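You operate a simulated robot arm through the tools that you are given. There is no shell and no other tool. Be economical: measure what you need, move in short steps, check, and stop when the job is done.

You are at the controls of a simulated robot arm. One attempt, no reset.

TASK
Test the three plugged cables and drop the faulty one into REWORK.
Fine: turn the dial to each socket's colour and press TEST; the good two stay plugged in.

The check looks at the end state, three seconds after you hand in, the way a careful person would. Anything else that was tipped, shoved, dropped, spilled or broken makes it a failure.

THE ROBOT
A 6-joint arm with a fingered hand, on a carriage that runs on a rail from [-2, 1556] to [1, -584] (x, y) and turns from -198 to 135 degrees about z. Base frame: it is fixed where the carriage stands at the start and does not move with it; the origin is on the floor, on the carriage's upright axis, x ahead of it, y to its left, z up; the surface under the hand at the start is at about z = 780. Units: mm, degrees, N and s.
Its first joint turns from -166.0 to 166.0 degrees. Places, roughly: dial of the test box [900, 200, 900]; test button [900, -100, 900]. Payload 4 kg.
The TCP is the grasp point between the finger pads, 26 mm short of the fingertips. In the tool frame z runs along the fingers and y along their closing line. Largest opening 132 mm; the body of the gripper starts 73 mm behind the TCP. The gripper is a hand of 4 fingers: y runs from the thumb to the fingers, the wrist lies at [0, 0, -239] in the tool frame, and closing takes about 1.5 s.
Orientation is told as [roll, pitch, yaw] about the base's x, y, z axes, in that order, counted from this pose: with the fingers straight down and closing along the base's y, the tool's x points along the base's -x, its y along +y and its z along -z.

THE INTERFACE
- The arm moves only by the tool move_arm. Its argument "targets" is a list of rows, each a list of 6 numbers: the shift along the base's x, y, z in units of 300 mm (1.0 is 300 mm), then the turn, a rotation vector about the base's x, y, z in units of 120 degrees (1.0 is 120 degrees). In form: [[tx, ty, tz, wx, wy, wz], ...]. A call has 1 to 10 rows; each row is the pose to reach, as a shift and turn from the pose commanded when the call began. "jaw" is the closure in counts, from 0 (fully open) to 255 (shut), set as the call begins (left out, the last holds). A call with a number of a shift or a turn outside -1 to 1 is refused whole. A row lasts 0.2 s, in which the tool goes at most 50 mm and 8.6 degrees; a call with a longer step from one row to the next is refused whole, and so is a gripper value outside its range. Where a pose cannot be reached the arm comes as near as it can. A force on the tool above 40 N (or 10 N above the force at the start of the call, whichever is more), or a blocked arm, ends the call early, and 0.2 s more pass. Each finger travels about 45 mm/s and halts on what it meets, pressing with about 33 N; the grip force reading is that of the motor and also rises with nothing between the fingers. The clock runs only during rows and for 0.2 s after the last one: add rows that repeat a pose to give the fingers time. The reply holds the time, the measured pose of the TCP, the force on the tool along the base axes, the opening and the grip force, in the units named above and with some noise, with the torque about the TCP (base axes, N m) and any sound that the robot's microphone picked up.
- Cameras (640 x 400 px; columns grow to the right, rows downward): "scene" is now at [298.4, 172, 1388.5]; the picture's right is [-0.22, -0.98, 0.00], its down [-0.62, 0.14, -0.77] and it looks along [0.75, -0.17, -0.63] (base axes); focal length 267 px, centre (320, 200). "wrist" rides on the gripper at [68, 2, -97] in the tool frame; the picture's right is [-0.03, 1.00, 0.00], its down [-0.82, -0.02, -0.58] and it looks along [-0.58, -0.01, 0.82] (tool axes); focal length 270 px, centre (320, 200). There is no depth. A picture from a camera that has moved, and an enlarged one, comes with that camera's place and axes in the base frame and with its lens.
- snapshot(camera): a new picture of that camera. No time passes.
- raise_lower(by): slides the trunk up (or, below 0, down) by that many mm; the arm and the scene camera ride with it, the base frame stays. It gives what a move gives, with no picture.
- base_move(legs): drives the robot by 1 to 6 legs, each [ahead, left, turn to the left] in mm, mm and degrees, along the robot's own axes; the way and the turn of a leg run together, so that a leg with both is an arc; at most 1500 mm and 180 degrees a leg. The arm and the cameras ride along, it lands a little off, and it stops where it bumps. It keeps to its track: a leg is cut to what the track allows. It gives what a move gives.
- set_fingers(finger1, finger2, finger3, thumb_bend): sets how far each is bent, from 0 (flat) to 1 (curled in); at 0.3 the hand is open as for a grip, at 0.7 the pads meet at the TCP. One left out holds its place. A second passes; each finger stops where it meets its share of the squeeze, and holds until it gets a number again. A gripper value or a shape takes the hand back. It gives what a move gives, with no picture; readings hold the bend of each and the force on the fingers (four entries, about 0 where the hand has none), thumb and palm.
- preshape(shape): the hand has 4 fingers and takes this shape, open, in about a second: jaw (thumb against the fingers, like two jaws); tri (thumb and two fingers); tip (a fingertip pinch); poke (one finger out to press); point (the index stretched); flat (the hand flat); cup (the hand cupped); fist (a fist). The gripper value then closes the fingers along that shape, each until it touches; the sizes above hold for jaw. It gives what a move gives, with no picture.
- head_to(pan, tilt): turns the head with the scene camera to pan (to the left, within 143 degrees either way) and tilt (down, from -29 to 69), counted from straight ahead of the robot. It gives what a move gives.
- close_up(camera, box): a new picture of the part [left, top, right, bottom] of that camera's present view, enlarged. No time passes.
- close_job(): hands the job in; it is judged then, once.

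Go step by step. Nothing tells you exact positions but the pictures and the camera data: compare them with the known pose of the tool, close in by small moves and look again before you grip or let go. The budget is 120 turns and 90 pictures, counting those below and the enlarged ones. Unless the task says otherwise, let go and move clear before handing in, and close with one line.

The tools are called by a JSON object that holds its "fn" and its "kwargs". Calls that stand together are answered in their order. move_arm: Moves the arm, as the interface text tells. Its arguments: {"type":"object","properties":{"targets":{"type":"array","items":{"type":"array","items":{"type":"number"}}},"jaw":{"type":"number"}},"required":["targets"]} The other tools are called the same way: raise_lower (by) slides the trunk up or down; preshape (shape) gives the hand a shape; set_fingers (finger1, finger2, finger3, thumb_bend) moves the fingers one by one; base_move (legs) drives the base; head_to (pan, tilt) turns the head that bears the scene camera; snapshot (camera) takes a picture; close_up (camera, box) takes an enlarged picture of a part of a camera's view; close_job () hands the job in.

At the start:

```text
clock: 0.0
eef_pos: [709.1, 240.5, 1094.7]
orientation: [0.0, 0.0, 0.0]
ft_force: [0.2, -0.5, 0.1]
ft_torque: [0.03, -0.02, 0.02]
width: 131.7
grasp_force: 0.2
shape: jaw
bend: [0.3, 0.3, 0.3, 0.3]
finger forces: [0.0, 0.0, 0.0, 0.0, 0.0, 0.0]
trunk travel left (down, up): [-400.0, 228.0]
robot x, y, heading: [-1.1, 0.7, -0.1]
head pan, tilt: [-12.6, 39.4]
```

scene: 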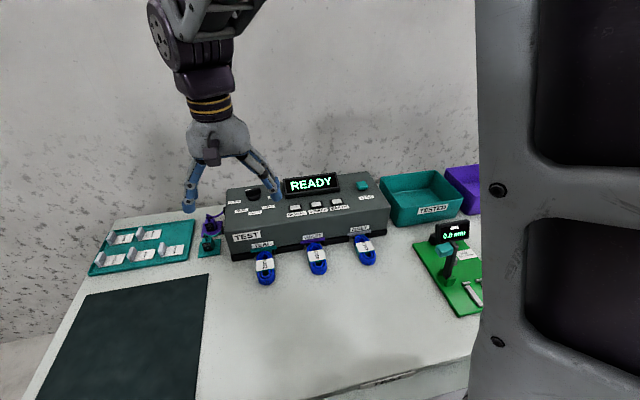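
wrist: 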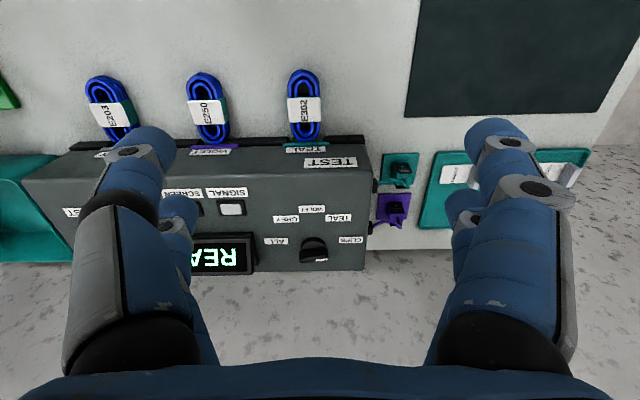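

I see the test box with a dial, TEST button and three plugged cables (teal, violet, grey?), and bins to the right. I'll look closer at the labels first.

{"fn": "close_up", "kwargs": {"camera": "scene", "box": [200, 160, 400, 285]}}

{"fn": "close_up", "kwargs": {"camera": "wrist", "box": [60, 60, 420, 285]}}

{"fn": "head_to", "kwargs": {"pan": -40, "tilt": 39}}

{"fn": "snapshot", "kwargs": {"camera": "scene"}}

```text
3.20 times, centred on (300, 222) of scene
camera zoom: at [298.4, 172.0, 1388.5], right [-0.22, -0.98, 0.0], down [-0.62, 0.14, -0.77], along [0.75, -0.17, -0.63], focal length 856 px, centre (384, 128)
```

zoom: 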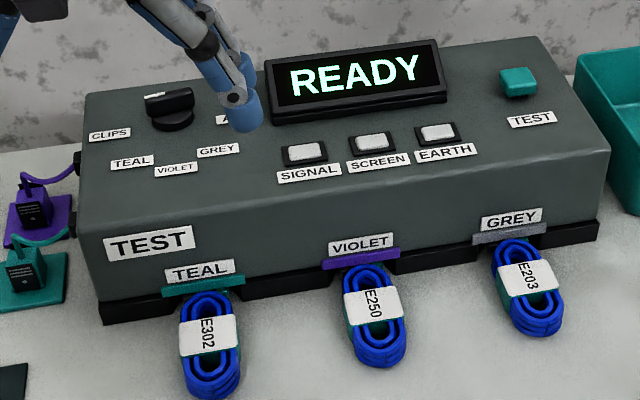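

```text
1.78 times, centred on (240, 172) of wrist
camera zoom: at [641.2, 242.1, 1192.9], right [0.03, 1.0, 0.0], down [0.82, -0.02, 0.58], along [0.58, -0.01, -0.82], focal length 480 px, centre (462, 249)
```

zoom: 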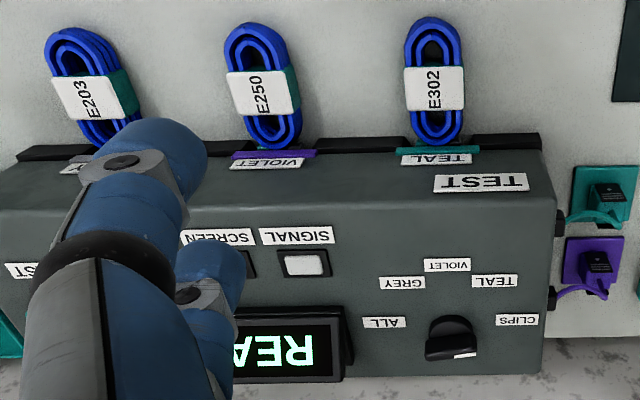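

```text
clock: 0.9
eef_pos: [709.1, 241.6, 1095.7]
orientation: [0.1, 0.1, -0.1]
ft_force: [-0.5, -0.1, -0.4]
ft_torque: [-0.04, -0.01, -0.02]
width: 131.8
grasp_force: 0.0
shape: jaw
bend: [0.3, 0.3, 0.3, 0.3]
finger forces: [0.0, 0.0, 0.0, 0.0, 0.0, 0.0]
trunk travel left (down, up): [-400.0, 228.0]
robot x, y, heading: [1.8, -1.9, 0.0]
head pan, tilt: [-40.0, 39.0]
```

```text
85 pictures are left
camera scene: at [280.7, 135.7, 1389.0], right [-0.64, -0.77, 0.0], down [-0.48, 0.4, -0.78], along [0.6, -0.5, -0.63], focal length 267 px, centre (320, 200)
```

scene: 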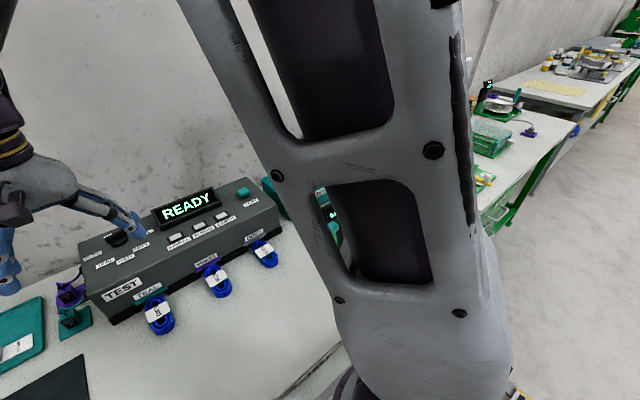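

The dial looks to be near (920, 227, 920) and TEST near (900, -94, 915). I'll bring the wrist camera closer over the dial.

{"fn": "move_arm", "kwargs": {"targets": [[0.13, 0, -0.03, 0, 0, 0], [0.26, -0.02, -0.06, 0, 0, 0], [0.39, -0.04, -0.1, 0, 0, 0], [0.5, -0.05, -0.15, 0, 0, 0]]}}

{"fn": "snapshot", "kwargs": {"camera": "wrist"}}

{"fn": "head_to", "kwargs": {"pan": -5, "tilt": 39}}

{"fn": "snapshot", "kwargs": {"camera": "scene"}}

```text
clock: 1.9
eef_pos: [858.4, 225.8, 1051.3]
orientation: [0.0, 0.0, 0.0]
ft_force: [-0.6, 0.3, 0.6]
ft_torque: [-0.02, -0.02, 0.01]
width: 131.9
grasp_force: 0.0
shape: jaw
bend: [0.3, 0.3, 0.3, 0.3]
finger forces: [0.0, 0.1, 0.0, 0.0, 0.0, 0.1]
trunk travel left (down, up): [-400.0, 228.0]
robot x, y, heading: [-2.5, -1.8, 0.2]
head pan, tilt: [-40.0, 39.0]
```

```text
84 pictures are left
camera wrist: at [790.5, 226.3, 1148.1], right [0.03, 1.0, 0.0], down [0.82, -0.02, 0.58], along [0.58, -0.01, -0.82], focal length 270 px, centre (320, 200)
```

wrist: 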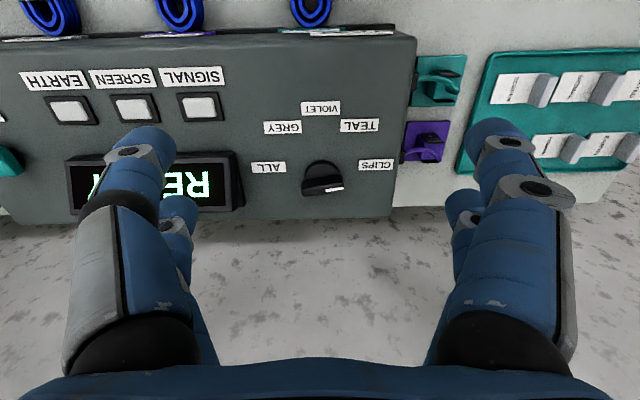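

```text
clock: 2.9
eef_pos: [858.2, 226.2, 1051.2]
orientation: [0.0, -0.1, 0.0]
ft_force: [-0.2, 0.2, -0.2]
ft_torque: [0.01, 0.02, 0.0]
width: 131.9
grasp_force: 0.1
shape: jaw
bend: [0.3, 0.3, 0.3, 0.3]
finger forces: [0.0, 0.0, 0.0, 0.0, 0.0, 0.0]
trunk travel left (down, up): [-400.0, 228.0]
robot x, y, heading: [-2.0, -2.4, -0.2]
head pan, tilt: [-5.0, 39.0]
```

```text
83 pictures are left
camera scene: at [300.4, 183.2, 1389.0], right [-0.09, -1.0, 0.0], down [-0.63, 0.06, -0.78], along [0.77, -0.07, -0.63], focal length 267 px, centre (320, 200)
```

scene: 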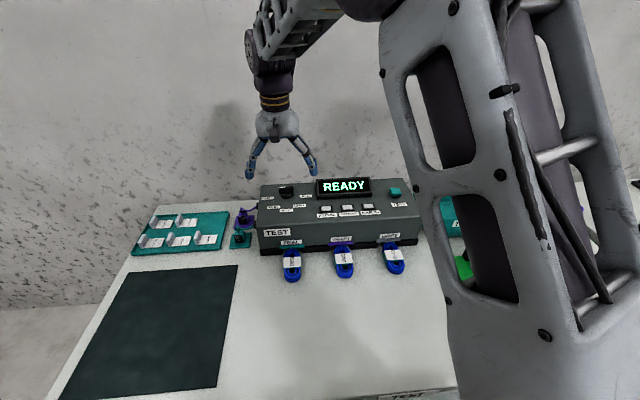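

{"fn": "close_up", "kwargs": {"camera": "wrist", "box": [240, 80, 420, 220]}}

{"fn": "close_up", "kwargs": {"camera": "scene", "box": [240, 160, 340, 222]}}

```text
2.86 times, centred on (330, 150) of wrist
camera zoom: at [790.3, 226.6, 1147.9], right [0.03, 1.0, 0.0], down [0.82, -0.02, 0.58], along [0.58, -0.01, -0.82], focal length 772 px, centre (291, 343)
```

zoom: 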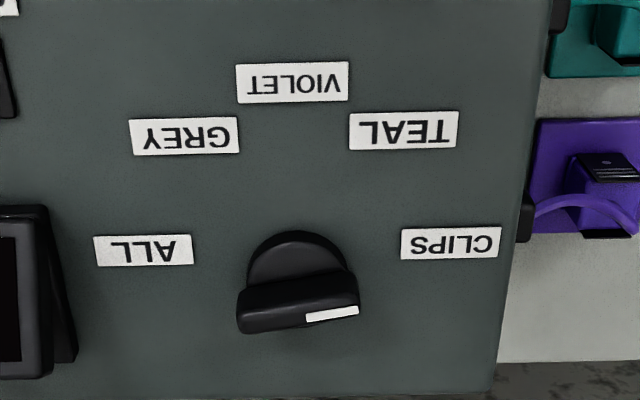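

```text
6.40 times, centred on (290, 191) of scene
camera zoom: at [300.4, 183.2, 1389.0], right [-0.09, -1.0, 0.0], down [-0.63, 0.06, -0.78], along [0.77, -0.07, -0.63], focal length 1711 px, centre (512, 258)
```

zoom: 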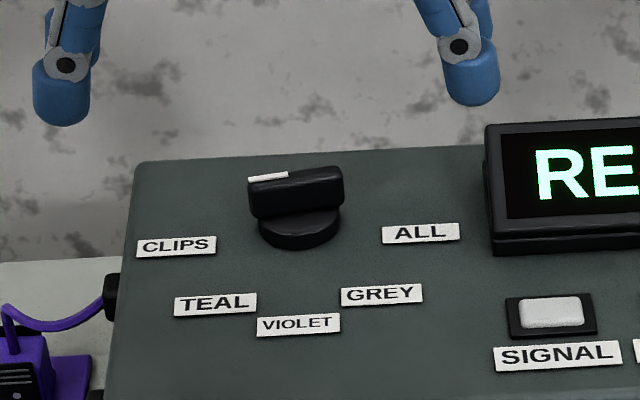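

The dial points to CLIPS (along +y), centred near (925, 227), top about z 928, with positions in 45° steps toward me. I'll turn the hand by -90° above it so the jaws close across the bar.

{"fn": "move_arm", "kwargs": {"targets": [[0.02, 0, 0, 0, 0, -0.07], [0.05, 0, 0, 0, 0, -0.14], [0.08, 0, 0, 0, 0, -0.21], [0.11, 0, 0, 0, 0, -0.28], [0.14, 0, 0, 0, 0, -0.35], [0.17, 0, 0, 0, 0, -0.42], [0.19, 0, 0, 0, 0, -0.49], [0.21, 0, 0, 0, 0, -0.56], [0.22, 0, 0, 0, 0, -0.63], [0.22, 0, 0, 0, 0, -0.7]]}}

{"fn": "snapshot", "kwargs": {"camera": "wrist"}}

{"fn": "snapshot", "kwargs": {"camera": "scene"}}

```text
clock: 5.1
eef_pos: [923.8, 226.7, 1051.3]
orientation: [0.0, 0.1, -84.1]
ft_force: [0.9, 0.3, -0.3]
ft_torque: [-0.01, -0.01, 0.0]
width: 131.8
grasp_force: 0.1
shape: jaw
bend: [0.3, 0.3, 0.3, 0.3]
finger forces: [0.0, 0.0, 0.0, 0.0, 0.0, 0.0]
trunk travel left (down, up): [-400.0, 228.0]
robot x, y, heading: [-2.2, -2.5, 0.0]
head pan, tilt: [-5.0, 39.0]
```

```text
80 pictures are left
camera wrist: at [920.0, 293.7, 1148.0], right [1.0, 0.08, 0.0], down [0.06, -0.81, 0.58], along [0.04, -0.58, -0.82], focal length 270 px, centre (320, 200)
```

wrist: 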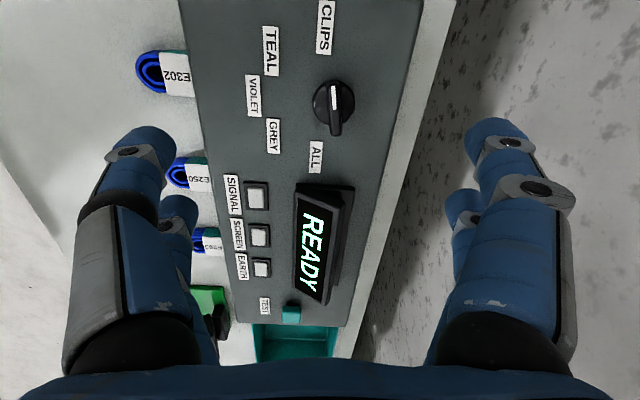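

```text
79 pictures are left
camera scene: at [300.4, 183.2, 1389.0], right [-0.09, -1.0, 0.0], down [-0.63, 0.05, -0.78], along [0.77, -0.07, -0.63], focal length 267 px, centre (320, 200)
```

scene: 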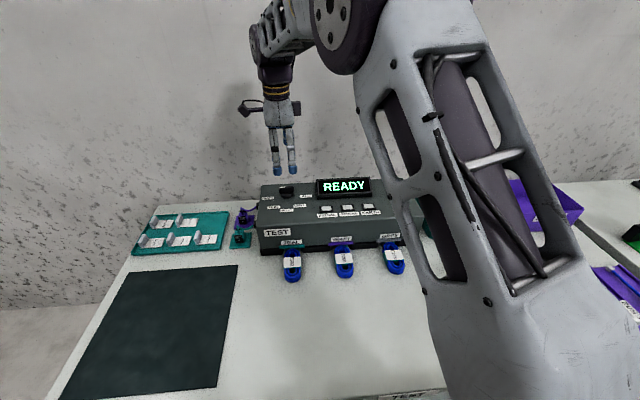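

{"fn": "close_up", "kwargs": {"camera": "wrist", "box": [240, 0, 400, 180]}}

```text
2.22 times, centred on (320, 90) of wrist
camera zoom: at [920.0, 293.7, 1148.0], right [1.0, 0.08, 0.0], down [0.06, -0.81, 0.58], along [0.04, -0.58, -0.82], focal length 601 px, centre (320, 444)
```

zoom: 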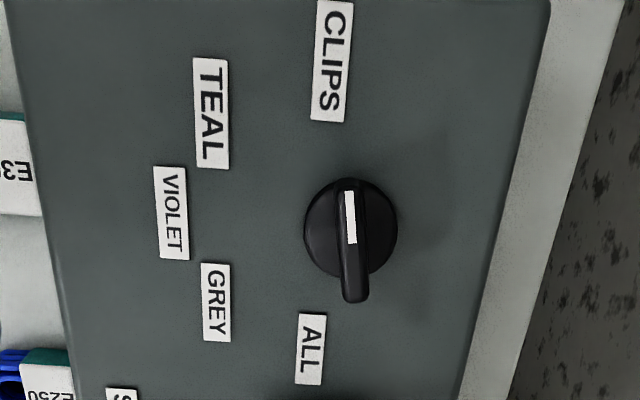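

The bar is at about 10° with its centre near (936, 227). I'll align, half-close the hand and come down around the knob.

{"fn": "move_arm", "kwargs": {"targets": [[0.04, 0, 0, 0, 0, 0.033], [0.04, 0, -0.06, 0, 0, 0.033], [0.04, 0, -0.12, 0, 0, 0.033], [0.04, 0, -0.18, 0, 0, 0.033], [0.04, 0, -0.24, 0, 0, 0.033]], "jaw": 120}}

{"fn": "snapshot", "kwargs": {"camera": "wrist"}}

{"fn": "close_up", "kwargs": {"camera": "scene", "box": [240, 130, 400, 230]}}

```text
clock: 6.3
eef_pos: [934.4, 224.6, 978.5]
orientation: [0.1, 0.0, -80.0]
ft_force: [0.0, -1.0, 0.7]
ft_torque: [-0.03, -0.02, 0.02]
width: 70.4
grasp_force: 0.1
shape: jaw
bend: [0.72, 0.72, 0.72, 0.7]
finger forces: [0.1, 0.1, 0.0, 0.0, 0.0, 0.1]
trunk travel left (down, up): [-400.0, 228.0]
robot x, y, heading: [2.7, -1.2, 0.1]
head pan, tilt: [-5.0, 39.0]
```

```text
77 pictures are left
camera wrist: at [925.4, 292.9, 1075.6], right [0.99, 0.15, 0.0], down [0.12, -0.81, 0.58], along [0.09, -0.57, -0.82], focal length 270 px, centre (320, 200)
```

wrist: 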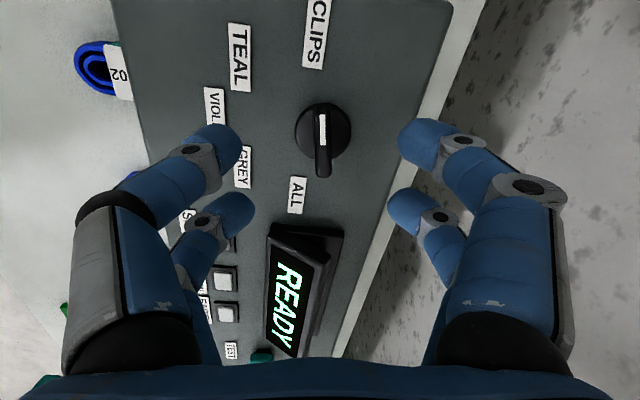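

```text
4.00 times, centred on (320, 180) of scene
camera zoom: at [300.2, 183.2, 1389.1], right [-0.09, -1.0, 0.0], down [-0.63, 0.05, -0.78], along [0.77, -0.07, -0.63], focal length 1070 px, centre (320, 280)
```

zoom: 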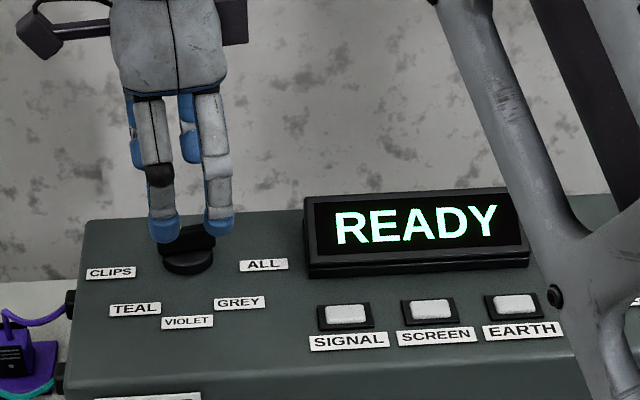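

Two fingers sit on each side and the knob is centred between them. I'll go down to about z 930 and close.

{"fn": "move_arm", "kwargs": {"targets": [[0.003, 0.005, -0.08, 0, 0, 0], [0.003, 0.005, -0.155, 0, 0, 0], [0.003, 0.005, -0.155, 0, 0, 0]]}}

{"fn": "close_up", "kwargs": {"camera": "scene", "box": [240, 160, 340, 222]}}

```text
clock: 7.1
eef_pos: [938.2, 227.9, 933.3]
orientation: [0.0, -0.1, -80.0]
ft_force: [-0.1, 0.5, -0.2]
ft_torque: [-0.01, 0.0, 0.01]
width: 70.2
grasp_force: 0.0
shape: jaw
bend: [0.72, 0.72, 0.72, 0.7]
finger forces: [0.0, 0.1, 0.0, 0.0, 0.1, 0.0]
trunk travel left (down, up): [-400.0, 228.0]
robot x, y, heading: [-1.1, 0.6, -0.2]
head pan, tilt: [-5.0, 39.0]
```

```text
6.40 times, centred on (290, 191) of scene
camera zoom: at [300.3, 183.2, 1389.1], right [-0.09, -1.0, 0.0], down [-0.63, 0.05, -0.78], along [0.77, -0.07, -0.63], focal length 1711 px, centre (512, 258)
```

zoom: 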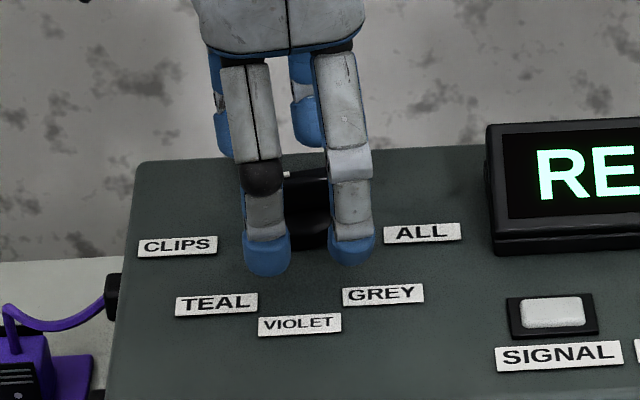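

The fingertips straddle the knob just above the box. Now close gently on it.

{"fn": "move_arm", "kwargs": {"targets": [[0, 0, 0, 0, 0, 0], [0, 0, 0, 0, 0, 0], [0, 0, 0, 0, 0, 0], [0, 0, 0, 0, 0, 0], [0, 0, 0, 0, 0, 0], [0, 0, 0, 0, 0, 0]], "jaw": 255}}

{"fn": "snapshot", "kwargs": {"camera": "wrist"}}

```text
clock: 8.5
eef_pos: [938.3, 228.2, 932.4]
orientation: [-0.1, 0.0, -80.1]
ft_force: [-1.6, -0.3, -5.0]
ft_torque: [0.02, 0.01, -0.01]
width: 6.4
grasp_force: 33.2
shape: jaw
bend: [0.7, 0.7, 0.71, 0.7]
finger forces: [29.0, 29.0, 29.3, 0.0, 30.0, 0.0]
trunk travel left (down, up): [-400.0, 228.0]
robot x, y, heading: [-3.3, -3.9, -0.3]
head pan, tilt: [-5.0, 39.0]
```

```text
74 pictures are left
camera wrist: at [928.9, 295.1, 1029.9], right [0.99, 0.15, 0.0], down [0.12, -0.81, 0.58], along [0.08, -0.57, -0.82], focal length 270 px, centre (320, 200)
```

wrist: 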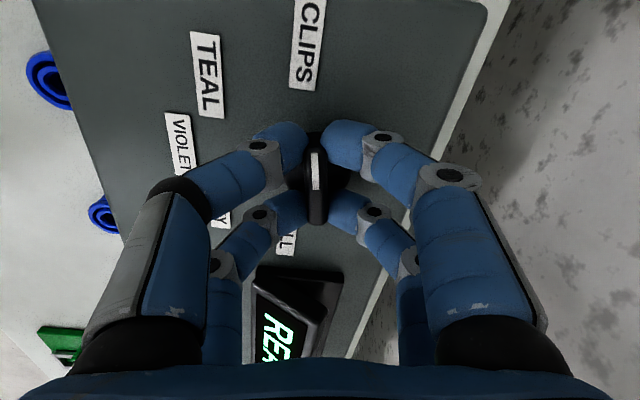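

The knob is gripped. I'll turn +40° toward TEAL.

{"fn": "move_arm", "kwargs": {"targets": [[0, 0, 0, 0, 0, 0.067], [0, 0, 0, 0, 0, 0.133], [0, 0, 0, 0, 0, 0.2], [0, 0, 0, 0, 0, 0.267], [0, 0, 0, 0, 0, 0.333], [0, 0, 0, 0, 0, 0.333]]}}

{"fn": "snapshot", "kwargs": {"camera": "wrist"}}

```text
clock: 9.9
eef_pos: [936.7, 228.9, 932.3]
orientation: [0.0, 0.0, -40.0]
ft_force: [-13.1, 4.0, 2.1]
ft_torque: [0.06, 0.31, 0.0]
width: 6.2
grasp_force: 33.2
shape: jaw
bend: [0.7, 0.7, 0.71, 0.7]
finger forces: [29.4, 29.6, 32.3, 0.0, 32.3, 0.1]
trunk travel left (down, up): [-400.0, 228.0]
robot x, y, heading: [1.6, 1.0, -0.0]
head pan, tilt: [-5.0, 39.0]
```

```text
73 pictures are left
camera wrist: at [886.3, 273.0, 1029.7], right [0.66, 0.75, 0.0], down [0.61, -0.54, 0.58], along [0.43, -0.38, -0.82], focal length 270 px, centre (320, 200)
```

wrist: 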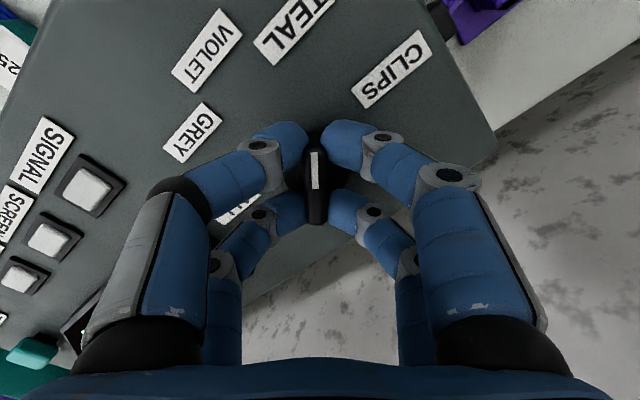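

The dial turned. Release, rise, and inspect the dial.

{"fn": "move_arm", "kwargs": {"targets": [[0, 0, 0, 0, 0, 0], [0, 0, 0, 0, 0, 0], [0, 0, 0, 0, 0, 0], [0, 0, 0, 0, 0, 0], [0, 0, 0.1, 0, 0, 0], [0, 0, 0.22, 0, 0, 0], [0, 0, 0.35, 0, 0, 0]], "jaw": 120}}

{"fn": "preshape", "kwargs": {"shape": "poke"}}

{"fn": "snapshot", "kwargs": {"camera": "wrist"}}

{"fn": "close_up", "kwargs": {"camera": "scene", "box": [240, 130, 400, 230]}}

```text
clock: 11.5
eef_pos: [938.5, 229.1, 1035.5]
orientation: [0.0, -0.1, -40.2]
ft_force: [-0.5, 0.6, -0.1]
ft_torque: [-0.01, 0.01, 0.0]
width: 69.4
grasp_force: 0.0
shape: jaw
bend: [0.72, 0.72, 0.72, 0.7]
finger forces: [0.0, 0.1, 0.0, 0.1, 0.0, 0.0]
trunk travel left (down, up): [-400.0, 228.0]
robot x, y, heading: [-0.8, -2.0, 0.1]
head pan, tilt: [-5.0, 39.0]
```

```text
clock: 12.4
eef_pos: [937.6, 229.0, 1036.8]
orientation: [0.0, -0.1, -40.1]
ft_force: [0.1, -0.2, 0.0]
ft_torque: [-0.01, -0.02, -0.02]
width: 0.2
grasp_force: 0.0
shape: poke
bend: [1.0, 1.0, 1.0, 0.34]
finger forces: [0.0, 0.0, 0.0, 0.0, 0.1, 0.0]
trunk travel left (down, up): [-400.0, 228.0]
robot x, y, heading: [0.3, 0.4, -0.1]
head pan, tilt: [-5.0, 39.0]
```

```text
72 pictures are left
camera wrist: at [887.7, 274.4, 1132.8], right [0.66, 0.75, 0.0], down [0.61, -0.54, 0.58], along [0.43, -0.38, -0.82], focal length 270 px, centre (320, 200)
```

wrist: 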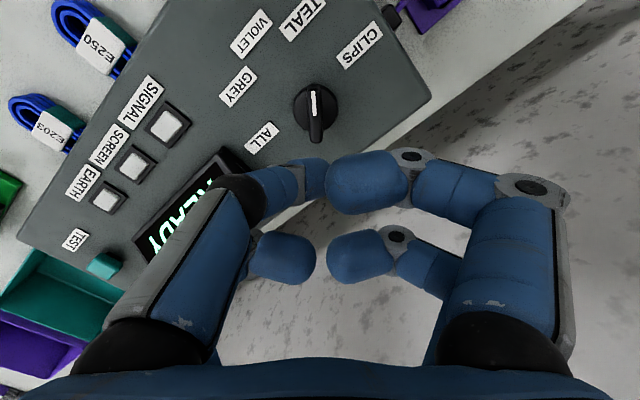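

```text
4.00 times, centred on (320, 180) of scene
camera zoom: at [300.4, 183.2, 1389.0], right [-0.09, -1.0, 0.0], down [-0.63, 0.05, -0.78], along [0.77, -0.07, -0.63], focal length 1070 px, centre (320, 280)
```

zoom: 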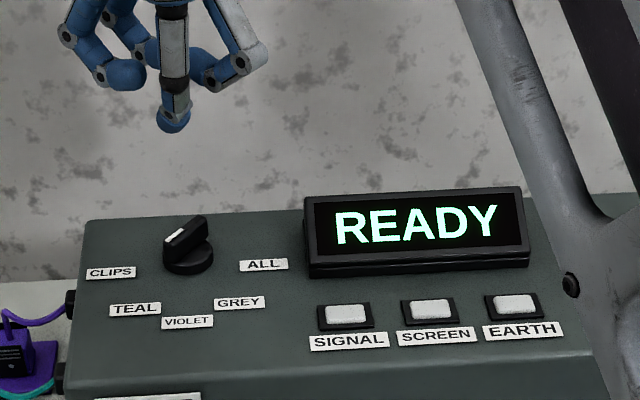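

The dial now points at TEAL, and the poke finger's tip is nearly on the tool axis. I'll carry it over to TEST, turning the curled fingers away from the display.

{"fn": "move_arm", "kwargs": {"targets": [[-0.01, -0.12, 0, 0, 0, -0.05], [-0.03, -0.25, 0, 0, 0, -0.1], [-0.05, -0.38, 0, 0, 0, -0.15], [-0.07, -0.51, 0, 0, 0, -0.2], [-0.09, -0.64, 0, 0, 0, -0.25], [-0.11, -0.77, 0, 0, 0, -0.3], [-0.12, -0.88, 0, 0, 0, -0.333], [-0.12, -0.97, 0, 0, 0, -0.333]]}}

{"fn": "snapshot", "kwargs": {"camera": "wrist"}}

{"fn": "snapshot", "kwargs": {"camera": "scene"}}

```text
clock: 14.2
eef_pos: [901.8, -65.9, 1035.1]
orientation: [-0.1, 0.1, -80.2]
ft_force: [-0.3, 0.1, -0.1]
ft_torque: [0.02, -0.02, -0.03]
width: 0.0
grasp_force: 0.0
shape: poke
bend: [1.0, 1.0, 1.0, 0.34]
finger forces: [0.0, 0.0, 0.0, 0.0, 0.0, 0.0]
trunk travel left (down, up): [-400.0, 228.0]
robot x, y, heading: [-1.1, 2.1, -0.1]
head pan, tilt: [-5.0, 39.0]
```

```text
70 pictures are left
camera wrist: at [892.1, 2.5, 1132.8], right [0.99, 0.15, 0.0], down [0.12, -0.81, 0.58], along [0.08, -0.57, -0.82], focal length 270 px, centre (320, 200)
```

wrist: 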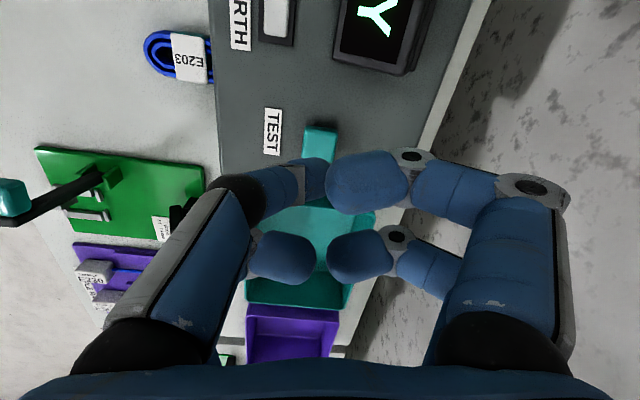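

```text
69 pictures are left
camera scene: at [300.3, 183.4, 1389.0], right [-0.09, -1.0, 0.0], down [-0.63, 0.05, -0.78], along [0.77, -0.07, -0.63], focal length 267 px, centre (320, 200)
```

scene: 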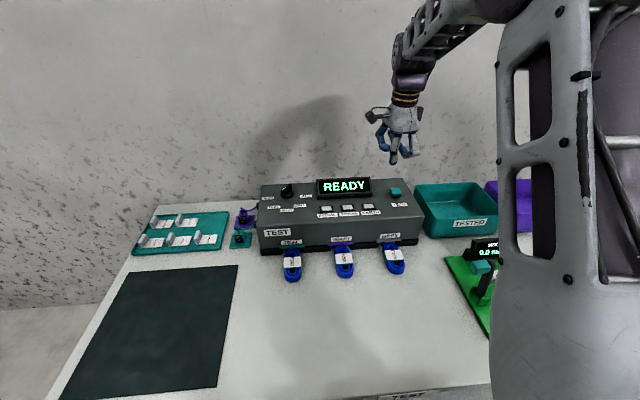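

TEST is near (904, -94). I'll shift over it and come down to just above.

{"fn": "move_arm", "kwargs": {"targets": [[0.017, -0.077, 0, 0, 0, 0], [0.017, -0.077, -0.13, 0, 0, 0], [0.017, -0.077, -0.25, 0, 0, 0], [0.017, -0.077, -0.25, 0, 0, 0]]}}

{"fn": "close_up", "kwargs": {"camera": "scene", "box": [310, 130, 470, 230]}}

{"fn": "snapshot", "kwargs": {"camera": "wrist"}}

```text
clock: 15.2
eef_pos: [907.5, -87.3, 962.0]
orientation: [0.1, 0.0, -80.0]
ft_force: [-0.4, 0.1, 0.5]
ft_torque: [-0.02, -0.01, 0.0]
width: 0.0
grasp_force: 0.0
shape: poke
bend: [1.0, 1.0, 1.0, 0.34]
finger forces: [0.0, 0.1, 0.0, 0.0, 0.1, 0.1]
trunk travel left (down, up): [-400.0, 228.0]
robot x, y, heading: [-1.8, -0.5, -0.3]
head pan, tilt: [-5.0, 39.0]
```

```text
4.00 times, centred on (390, 180) of scene
camera zoom: at [300.3, 183.2, 1389.1], right [-0.09, -1.0, 0.0], down [-0.63, 0.05, -0.78], along [0.77, -0.07, -0.63], focal length 1070 px, centre (40, 280)
```

zoom: 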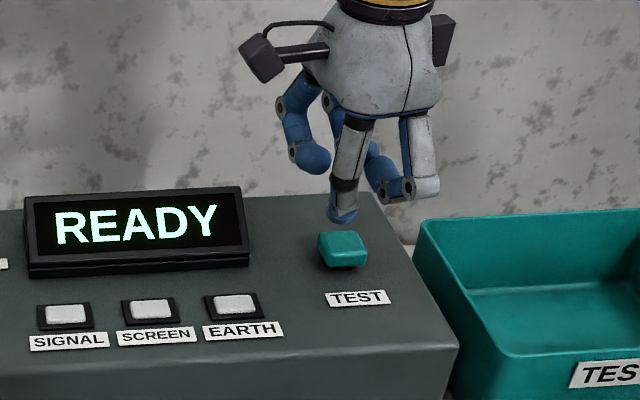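

```text
67 pictures are left
camera wrist: at [899.1, -19.6, 1059.0], right [0.99, 0.15, 0.0], down [0.12, -0.81, 0.58], along [0.09, -0.57, -0.82], focal length 270 px, centre (320, 200)
```

wrist: 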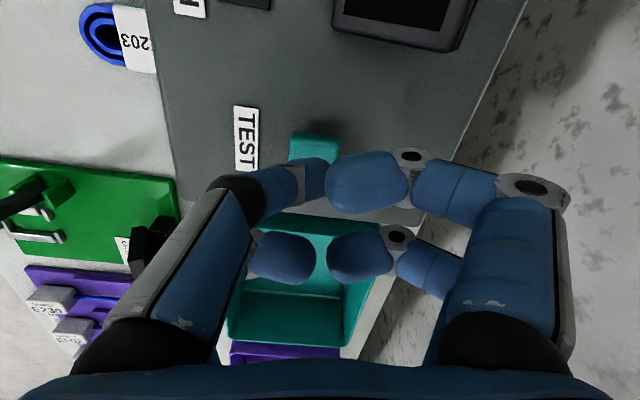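

The tip is over the button. Press down in small steps.

{"fn": "move_arm", "kwargs": {"targets": [[-0.003, -0.005, -0.05, 0, 0, 0], [-0.003, -0.005, -0.06, 0, 0, 0], [-0.003, -0.005, -0.07, 0, 0, 0], [-0.003, -0.005, -0.08, 0, 0, 0], [-0.003, -0.005, -0.09, 0, 0, 0]]}}

{"fn": "close_up", "kwargs": {"camera": "scene", "box": [310, 130, 470, 230]}}

```text
clock: 16.4
eef_pos: [906.1, -87.5, 935.9]
orientation: [0.1, -0.1, -80.1]
ft_force: [-0.3, 0.3, 9.7]
ft_torque: [0.01, 0.0, -0.02]
width: 0.0
grasp_force: 0.1
shape: poke
bend: [1.0, 1.0, 1.0, 0.34]
finger forces: [0.1, 0.0, 0.0, 0.0, 9.3, 0.0]
trunk travel left (down, up): [-400.0, 228.0]
robot x, y, heading: [-3.6, 1.9, -0.2]
head pan, tilt: [-5.0, 39.0]
heard: click
```

```text
4.00 times, centred on (390, 180) of scene
camera zoom: at [300.0, 183.3, 1389.2], right [-0.09, -1.0, 0.0], down [-0.63, 0.05, -0.78], along [0.77, -0.07, -0.63], focal length 1070 px, centre (40, 280)
```

zoom: 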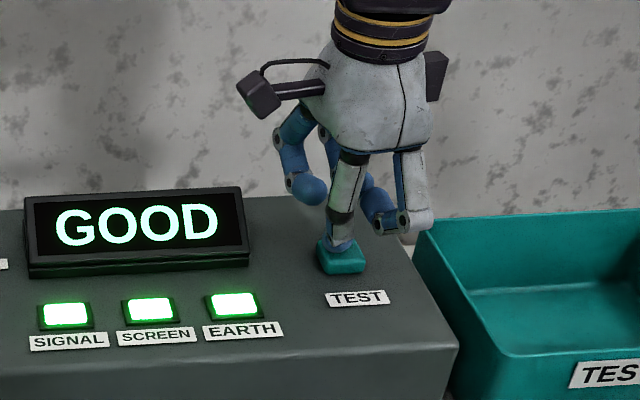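

Click heard; TEAL reads GOOD. Lift off and return above the dial.

{"fn": "move_arm", "kwargs": {"targets": [[0, 0, 0.12, 0, 0, 0], [0, 0, 0.25, 0, 0, 0], [0.0, 0.05, 0.35, 0, 0, 0], [0.01, 0.2, 0.36, 0, 0, 0.05], [0.03, 0.35, 0.36, 0, 0, 0.1], [0.05, 0.5, 0.36, 0, 0, 0.16], [0.07, 0.65, 0.36, 0, 0, 0.22], [0.08, 0.8, 0.36, 0, 0, 0.28], [0.09, 0.95, 0.36, 0, 0, 0.333]]}}

{"fn": "preshape", "kwargs": {"shape": "jaw"}}

{"fn": "close_up", "kwargs": {"camera": "scene", "box": [240, 130, 400, 230]}}

```text
clock: 18.4
eef_pos: [933.3, 195.8, 1041.2]
orientation: [0.0, 0.0, -40.0]
ft_force: [0.2, 0.1, 1.1]
ft_torque: [0.01, 0.02, -0.03]
width: 0.0
grasp_force: 0.1
shape: poke
bend: [1.0, 1.0, 1.0, 0.34]
finger forces: [0.0, 0.0, 0.0, 0.0, 0.1, 0.0]
trunk travel left (down, up): [-400.0, 228.0]
robot x, y, heading: [-1.8, -0.4, -0.0]
head pan, tilt: [-5.0, 39.0]
```

```text
clock: 19.3
eef_pos: [932.1, 195.9, 1041.8]
orientation: [-0.1, 0.0, -40.1]
ft_force: [-0.2, -0.5, 0.1]
ft_torque: [0.01, 0.02, 0.0]
width: 131.6
grasp_force: 0.0
shape: jaw
bend: [0.3, 0.3, 0.3, 0.3]
finger forces: [0.0, 0.1, 0.0, 0.0, 0.1, 0.1]
trunk travel left (down, up): [-400.0, 228.0]
robot x, y, heading: [0.8, 3.0, -0.1]
head pan, tilt: [-5.0, 39.0]
```

```text
4.00 times, centred on (320, 180) of scene
camera zoom: at [300.4, 183.2, 1389.0], right [-0.09, -1.0, 0.0], down [-0.63, 0.05, -0.78], along [0.77, -0.07, -0.63], focal length 1070 px, centre (320, 280)
```

zoom: 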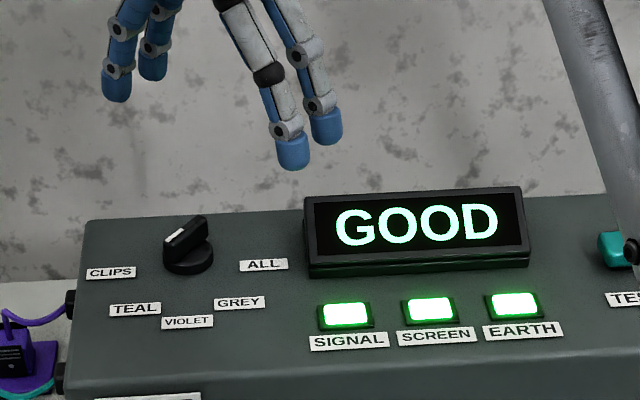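

Move over the dial and grip again, then turn to VIOLET (+40°).

{"fn": "move_arm", "kwargs": {"targets": [[0.012, 0.107, 0, 0, 0, 0], [0.012, 0.107, 0, 0, 0, 0], [0.012, 0.107, -0.05, 0, 0, 0], [0.012, 0.107, -0.15, 0, 0, 0], [0.012, 0.107, -0.25, 0, 0, 0], [0.012, 0.107, -0.34, 0, 0, 0], [0.012, 0.107, -0.363, 0, 0, 0], [0.012, 0.107, -0.363, 0, 0, 0]], "jaw": 120}}

{"fn": "snapshot", "kwargs": {"camera": "wrist"}}

```text
clock: 21.1
eef_pos: [936.5, 228.7, 935.4]
orientation: [0.1, -0.1, -40.1]
ft_force: [0.8, -0.4, -0.8]
ft_torque: [0.0, 0.04, 0.02]
width: 70.3
grasp_force: 0.0
shape: jaw
bend: [0.72, 0.72, 0.72, 0.7]
finger forces: [0.0, 0.0, 0.1, 0.1, 0.0, 0.1]
trunk travel left (down, up): [-400.0, 228.0]
robot x, y, heading: [1.0, -0.1, 0.2]
head pan, tilt: [-5.0, 39.0]
```

```text
64 pictures are left
camera wrist: at [885.8, 273.3, 1032.4], right [0.66, 0.75, 0.0], down [0.61, -0.54, 0.58], along [0.43, -0.38, -0.82], focal length 270 px, centre (320, 200)
```

wrist: 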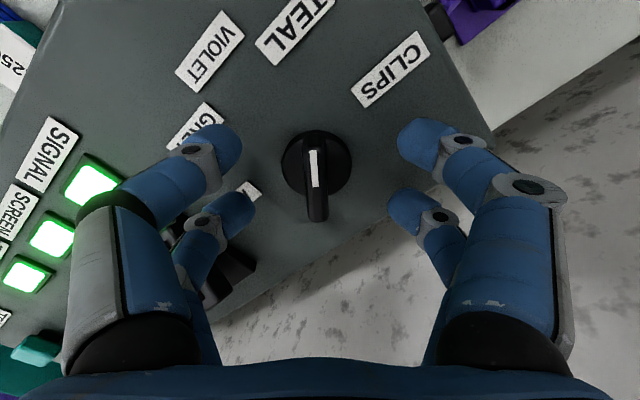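

{"fn": "move_arm", "kwargs": {"targets": [[0, 0, -0.01, 0, 0, 0], [0, 0, -0.01, 0, 0, 0], [0, 0, -0.01, 0, 0, 0], [0, 0, -0.01, 0, 0, 0], [0, 0, -0.01, 0, 0, 0.067], [0, 0, -0.01, 0, 0, 0.133], [0, 0, -0.01, 0, 0, 0.2], [0, 0, -0.01, 0, 0, 0.267], [0, 0, -0.01, 0, 0, 0.333], [0, 0, -0.01, 0, 0, 0.333]], "jaw": 255}}

{"fn": "move_arm", "kwargs": {"targets": [[0, 0, 0, 0, 0, 0], [0, 0, 0, 0, 0, 0], [0, 0, 0, 0, 0, 0], [0, 0, 0, 0, 0, 0], [0, 0, 0.1, 0, 0, 0], [0, 0, 0.22, 0, 0, 0], [0, 0, 0.34, 0, 0, 0]], "jaw": 120}}

{"fn": "preshape", "kwargs": {"shape": "poke"}}

{"fn": "close_up", "kwargs": {"camera": "scene", "box": [240, 130, 400, 230]}}

```text
clock: 23.3
eef_pos: [935.0, 228.6, 931.8]
orientation: [-0.1, 0.1, 0.0]
ft_force: [-14.0, -11.5, -0.5]
ft_torque: [-0.29, 0.21, -0.03]
width: 7.9
grasp_force: 33.2
shape: jaw
bend: [0.7, 0.71, 0.73, 0.7]
finger forces: [28.8, 28.1, 38.6, 0.0, 34.6, 0.0]
trunk travel left (down, up): [-400.0, 228.0]
robot x, y, heading: [1.5, -2.6, -0.1]
head pan, tilt: [-5.0, 39.0]
```

```text
clock: 24.9
eef_pos: [937.2, 234.3, 1033.0]
orientation: [0.0, 0.0, -0.1]
ft_force: [0.2, -0.3, -0.4]
ft_torque: [-0.02, -0.04, -0.01]
width: 69.5
grasp_force: 0.0
shape: jaw
bend: [0.72, 0.72, 0.72, 0.7]
finger forces: [0.0, 0.1, 0.0, 0.1, 0.0, 0.1]
trunk travel left (down, up): [-400.0, 228.0]
robot x, y, heading: [-0.5, 3.7, 0.0]
head pan, tilt: [-5.0, 39.0]
```

```text
clock: 25.8
eef_pos: [938.4, 231.9, 1033.6]
orientation: [0.0, 0.0, -0.2]
ft_force: [0.5, -0.6, -0.4]
ft_torque: [-0.02, 0.01, -0.01]
width: 0.0
grasp_force: 0.1
shape: poke
bend: [1.0, 1.0, 1.0, 0.34]
finger forces: [0.0, 0.0, 0.0, 0.0, 0.1, 0.0]
trunk travel left (down, up): [-400.0, 228.0]
robot x, y, heading: [-4.1, 0.5, 0.3]
head pan, tilt: [-5.0, 39.0]
```

```text
4.00 times, centred on (320, 180) of scene
camera zoom: at [300.4, 183.2, 1389.0], right [-0.09, -1.0, 0.0], down [-0.63, 0.05, -0.78], along [0.77, -0.07, -0.63], focal length 1070 px, centre (320, 280)
```

zoom: 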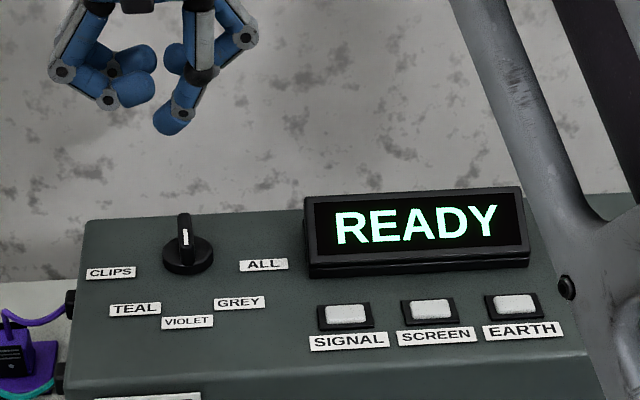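

Dial at VIOLET. Go to TEST again.

{"fn": "move_arm", "kwargs": {"targets": [[-0.01, -0.1, 0, 0, 0, -0.067], [-0.02, -0.2, 0, 0, 0, -0.133], [-0.03, -0.3, 0, 0, 0, -0.2], [-0.04, -0.4, 0, 0, 0, -0.267], [-0.05, -0.5, 0, 0, 0, -0.333], [-0.06, -0.6, 0, 0, 0, -0.4], [-0.07, -0.7, 0, 0, 0, -0.467], [-0.08, -0.8, 0, 0, 0, -0.533], [-0.09, -0.9, 0, 0, 0, -0.6], [-0.1, -0.98, 0, 0, 0, -0.667]]}}

```text
clock: 28.0
eef_pos: [907.3, -65.5, 1034.1]
orientation: [0.1, 0.0, -80.2]
ft_force: [0.2, 0.6, 0.7]
ft_torque: [-0.01, 0.0, -0.01]
width: 0.0
grasp_force: 0.1
shape: poke
bend: [1.0, 1.0, 1.0, 0.34]
finger forces: [0.0, 0.0, 0.1, 0.0, 0.1, 0.0]
trunk travel left (down, up): [-400.0, 228.0]
robot x, y, heading: [-1.7, -0.9, 0.1]
head pan, tilt: [-5.0, 39.0]
```

Now shift 23 mm and press down to the same height (z≈936).

{"fn": "move_arm", "kwargs": {"targets": [[0, -0.077, 0, 0, 0, 0], [0, -0.077, -0.12, 0, 0, 0], [0, -0.077, -0.24, 0, 0, 0], [0, -0.077, -0.29, 0, 0, 0], [0, -0.077, -0.31, 0, 0, 0], [0, -0.077, -0.32, 0, 0, 0], [0, -0.077, -0.33, 0, 0, 0]]}}

{"fn": "close_up", "kwargs": {"camera": "scene", "box": [270, 130, 430, 230]}}

```text
clock: 29.6
eef_pos: [905.8, -86.7, 935.6]
orientation: [0.1, 0.0, -80.1]
ft_force: [-1.5, 2.7, 14.8]
ft_torque: [0.09, 0.03, 0.01]
width: 0.0
grasp_force: 0.0
shape: poke
bend: [1.0, 1.0, 1.0, 0.35]
finger forces: [0.0, 0.1, 0.0, 0.1, 14.5, 0.1]
trunk travel left (down, up): [-400.0, 228.0]
robot x, y, heading: [1.0, -2.1, 0.2]
head pan, tilt: [-5.0, 39.0]
heard: click
```

```text
4.00 times, centred on (350, 180) of scene
camera zoom: at [299.7, 183.4, 1389.3], right [-0.09, -1.0, 0.0], down [-0.63, 0.05, -0.78], along [0.77, -0.07, -0.63], focal length 1070 px, centre (200, 280)
```

zoom: 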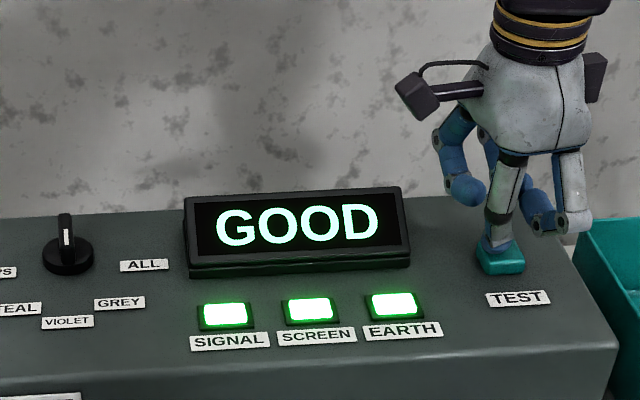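

VIOLET reads GOOD too; still, test GREY. Return to the dial with yaw 0.

{"fn": "move_arm", "kwargs": {"targets": [[0, 0, 0.12, 0, 0, 0], [0, 0, 0.25, 0, 0, 0], [0.0, 0.05, 0.34, 0, 0, 0.03], [0.01, 0.18, 0.34, 0, 0, 0.1], [0.03, 0.31, 0.34, 0, 0, 0.17], [0.04, 0.44, 0.34, 0, 0, 0.24], [0.05, 0.57, 0.34, 0, 0, 0.31], [0.06, 0.7, 0.34, 0, 0, 0.38], [0.08, 0.83, 0.34, 0, 0, 0.45], [0.09, 0.96, 0.34, 0, 0, 0.52]]}}

{"fn": "preshape", "kwargs": {"shape": "jaw"}}

```text
clock: 31.8
eef_pos: [932.7, 203.2, 1035.7]
orientation: [0.1, 0.0, -17.7]
ft_force: [-0.4, -0.2, -0.7]
ft_torque: [0.07, -0.01, 0.04]
width: 0.0
grasp_force: 0.0
shape: poke
bend: [1.0, 1.0, 1.0, 0.34]
finger forces: [0.0, 0.1, 0.1, 0.1, 0.0, 0.0]
trunk travel left (down, up): [-400.0, 228.0]
robot x, y, heading: [0.9, -0.7, 0.0]
head pan, tilt: [-5.0, 39.0]
```

```text
clock: 32.7
eef_pos: [932.8, 202.4, 1035.2]
orientation: [0.0, 0.0, -17.8]
ft_force: [0.5, 0.1, -0.5]
ft_torque: [-0.02, 0.01, -0.03]
width: 131.7
grasp_force: 0.1
shape: jaw
bend: [0.3, 0.3, 0.3, 0.3]
finger forces: [0.0, 0.1, 0.0, 0.0, 0.0, 0.0]
trunk travel left (down, up): [-400.0, 228.0]
robot x, y, heading: [-1.7, 0.5, 0.0]
head pan, tilt: [-5.0, 39.0]
```

{"fn": "move_arm", "kwargs": {"targets": [[0.004, 0.04, 0, 0, 0, 0.07], [0.004, 0.085, 0, 0, 0, 0.148], [0.004, 0.085, 0, 0, 0, 0.148], [0.004, 0.085, -0.1, 0, 0, 0.148], [0.004, 0.085, -0.2, 0, 0, 0.148], [0.004, 0.085, -0.3, 0, 0, 0.148], [0.004, 0.085, -0.34, 0, 0, 0.148], [0.004, 0.085, -0.34, 0, 0, 0.148]], "jaw": 145}}

{"fn": "snapshot", "kwargs": {"camera": "wrist"}}

```text
refused: row 2 steps farther than a row can; nothing moved
```

```text
61 pictures are left
camera wrist: at [868.5, 224.6, 1133.0], right [0.33, 0.94, 0.0], down [0.77, -0.27, 0.58], along [0.55, -0.19, -0.82], focal length 270 px, centre (320, 200)
```

wrist: 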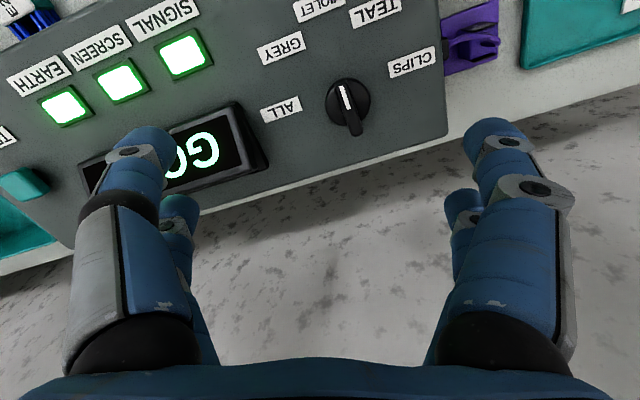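

{"fn": "move_arm", "kwargs": {"targets": [[0.004, 0.03, 0, 0, 0, 0.05], [0.004, 0.06, 0, 0, 0, 0.1], [0.004, 0.085, 0, 0, 0, 0.148], [0.004, 0.085, -0.1, 0, 0, 0.148], [0.004, 0.085, -0.2, 0, 0, 0.148], [0.004, 0.085, -0.3, 0, 0, 0.148], [0.004, 0.085, -0.34, 0, 0, 0.148], [0.004, 0.085, -0.34, 0, 0, 0.148]], "jaw": 145}}

{"fn": "snapshot", "kwargs": {"camera": "wrist"}}

```text
clock: 34.5
eef_pos: [934.3, 226.5, 935.8]
orientation: [0.0, 0.0, 0.0]
ft_force: [0.3, 0.1, 0.0]
ft_torque: [0.0, 0.0, 0.0]
width: 57.1
grasp_force: 0.0
shape: jaw
bend: [0.73, 0.73, 0.73, 0.7]
finger forces: [0.0, 0.0, 0.0, 0.0, 0.0, 0.1]
trunk travel left (down, up): [-400.0, 228.0]
robot x, y, heading: [-3.2, 3.5, -0.0]
head pan, tilt: [-5.0, 39.0]
```

```text
60 pictures are left
camera wrist: at [866.6, 226.4, 1032.6], right [0.03, 1.0, 0.0], down [0.82, -0.02, 0.58], along [0.58, -0.01, -0.82], focal length 270 px, centre (320, 200)
```

wrist: 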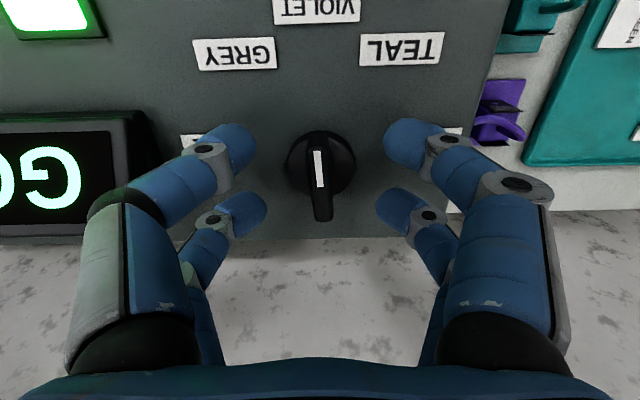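

{"fn": "move_arm", "kwargs": {"targets": [[0, 0, -0.01, 0, 0, 0], [0, 0, -0.01, 0, 0, 0], [0, 0, -0.01, 0, 0, 0], [0, 0, -0.01, 0, 0, 0], [0, 0, -0.01, 0, 0, 0.067], [0, 0, -0.01, 0, 0, 0.133], [0, 0, -0.01, 0, 0, 0.2], [0, 0, -0.01, 0, 0, 0.267], [0, 0, -0.01, 0, 0, 0.333], [0, 0, -0.01, 0, 0, 0.333]], "jaw": 255}}

{"fn": "move_arm", "kwargs": {"targets": [[0, 0, 0, 0, 0, 0], [0, 0, 0, 0, 0, 0], [0, 0, 0, 0, 0, 0], [0, 0, 0, 0, 0, 0], [0, 0, 0.1, 0, 0, 0], [0, 0, 0.22, 0, 0, 0], [0, 0, 0.34, 0, 0, 0]], "jaw": 140}}

{"fn": "preshape", "kwargs": {"shape": "poke"}}

{"fn": "close_up", "kwargs": {"camera": "scene", "box": [240, 130, 400, 230]}}

```text
clock: 36.7
eef_pos: [934.1, 225.1, 932.1]
orientation: [-0.1, 0.0, 40.0]
ft_force: [-3.5, -12.1, 5.6]
ft_torque: [-0.24, 0.08, -0.02]
width: 6.0
grasp_force: 33.2
shape: jaw
bend: [0.71, 0.72, 0.72, 0.7]
finger forces: [29.7, 32.3, 32.7, 0.0, 33.1, 0.0]
trunk travel left (down, up): [-400.0, 228.0]
robot x, y, heading: [-1.9, 0.8, 0.0]
head pan, tilt: [-5.0, 39.0]
```

```text
clock: 38.3
eef_pos: [933.8, 225.3, 1034.1]
orientation: [0.0, 0.0, 40.1]
ft_force: [0.3, 0.2, -0.3]
ft_torque: [0.0, 0.02, -0.02]
width: 59.1
grasp_force: 0.0
shape: jaw
bend: [0.73, 0.73, 0.73, 0.7]
finger forces: [0.1, 0.0, 0.1, 0.1, 0.1, 0.0]
trunk travel left (down, up): [-400.0, 228.0]
robot x, y, heading: [-3.3, -3.0, -0.4]
head pan, tilt: [-5.0, 39.0]
```

```text
clock: 39.2
eef_pos: [933.8, 225.2, 1034.3]
orientation: [0.0, 0.0, 40.0]
ft_force: [0.3, 0.2, 0.6]
ft_torque: [0.03, 0.0, 0.01]
width: 0.2
grasp_force: 0.0
shape: poke
bend: [1.0, 1.0, 1.0, 0.34]
finger forces: [0.1, 0.0, 0.0, 0.0, 0.0, 0.0]
trunk travel left (down, up): [-400.0, 228.0]
robot x, y, heading: [1.6, -0.7, 0.2]
head pan, tilt: [-5.0, 39.0]
```

```text
4.00 times, centred on (320, 180) of scene
camera zoom: at [300.4, 183.2, 1389.0], right [-0.09, -1.0, 0.0], down [-0.63, 0.05, -0.78], along [0.77, -0.07, -0.63], focal length 1070 px, centre (320, 280)
```

zoom: 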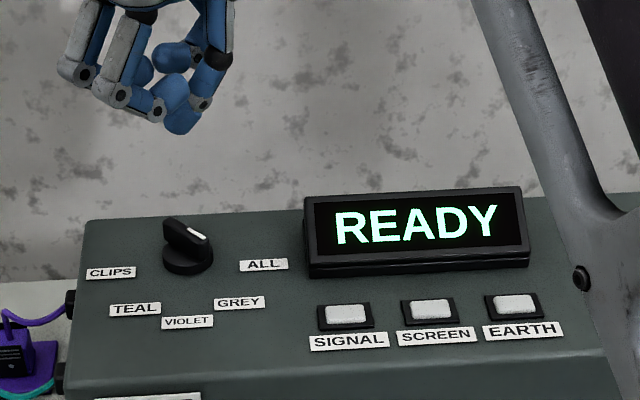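

Dial at GREY. Back to TEST, rotating to -80°.

{"fn": "move_arm", "kwargs": {"targets": [[-0.01, -0.09, 0, 0, 0, -0.067], [-0.02, -0.18, 0, 0, 0, -0.133], [-0.03, -0.27, 0, 0, 0, -0.2], [-0.04, -0.36, 0, 0, 0, -0.267], [-0.05, -0.45, 0, 0, 0, -0.333], [-0.06, -0.54, 0, 0, 0, -0.4], [-0.07, -0.63, 0, 0, 0, -0.467], [-0.08, -0.72, 0, 0, 0, -0.533], [-0.09, -0.81, 0, 0, 0, -0.6], [-0.093, -0.9, 0, 0, 0, -0.667]]}}

{"fn": "move_arm", "kwargs": {"targets": [[0, -0.08, 0, 0, 0, -0.067], [0, -0.143, 0, 0, 0, -0.133], [0, -0.143, 0, 0, 0, -0.2], [0, -0.143, 0, 0, 0, -0.267], [0, -0.143, 0, 0, 0, -0.333]]}}

```text
clock: 41.4
eef_pos: [907.3, -44.8, 1032.1]
orientation: [0.0, 0.0, -40.1]
ft_force: [-0.1, 0.2, -0.1]
ft_torque: [-0.03, 0.01, 0.0]
width: 0.1
grasp_force: 0.1
shape: poke
bend: [1.0, 1.0, 1.0, 0.34]
finger forces: [0.0, 0.0, 0.0, 0.1, 0.1, 0.0]
trunk travel left (down, up): [-400.0, 228.0]
robot x, y, heading: [-2.1, -1.9, -0.0]
head pan, tilt: [-5.0, 39.0]
```

```text
clock: 42.6
eef_pos: [907.1, -87.8, 1033.5]
orientation: [0.0, 0.0, -80.2]
ft_force: [0.6, 0.0, 0.0]
ft_torque: [0.0, 0.03, 0.0]
width: 0.1
grasp_force: 0.1
shape: poke
bend: [1.0, 1.0, 1.0, 0.34]
finger forces: [0.0, 0.0, 0.0, 0.0, 0.1, 0.0]
trunk travel left (down, up): [-400.0, 228.0]
robot x, y, heading: [2.0, -0.1, 0.2]
head pan, tilt: [-5.0, 39.0]
```

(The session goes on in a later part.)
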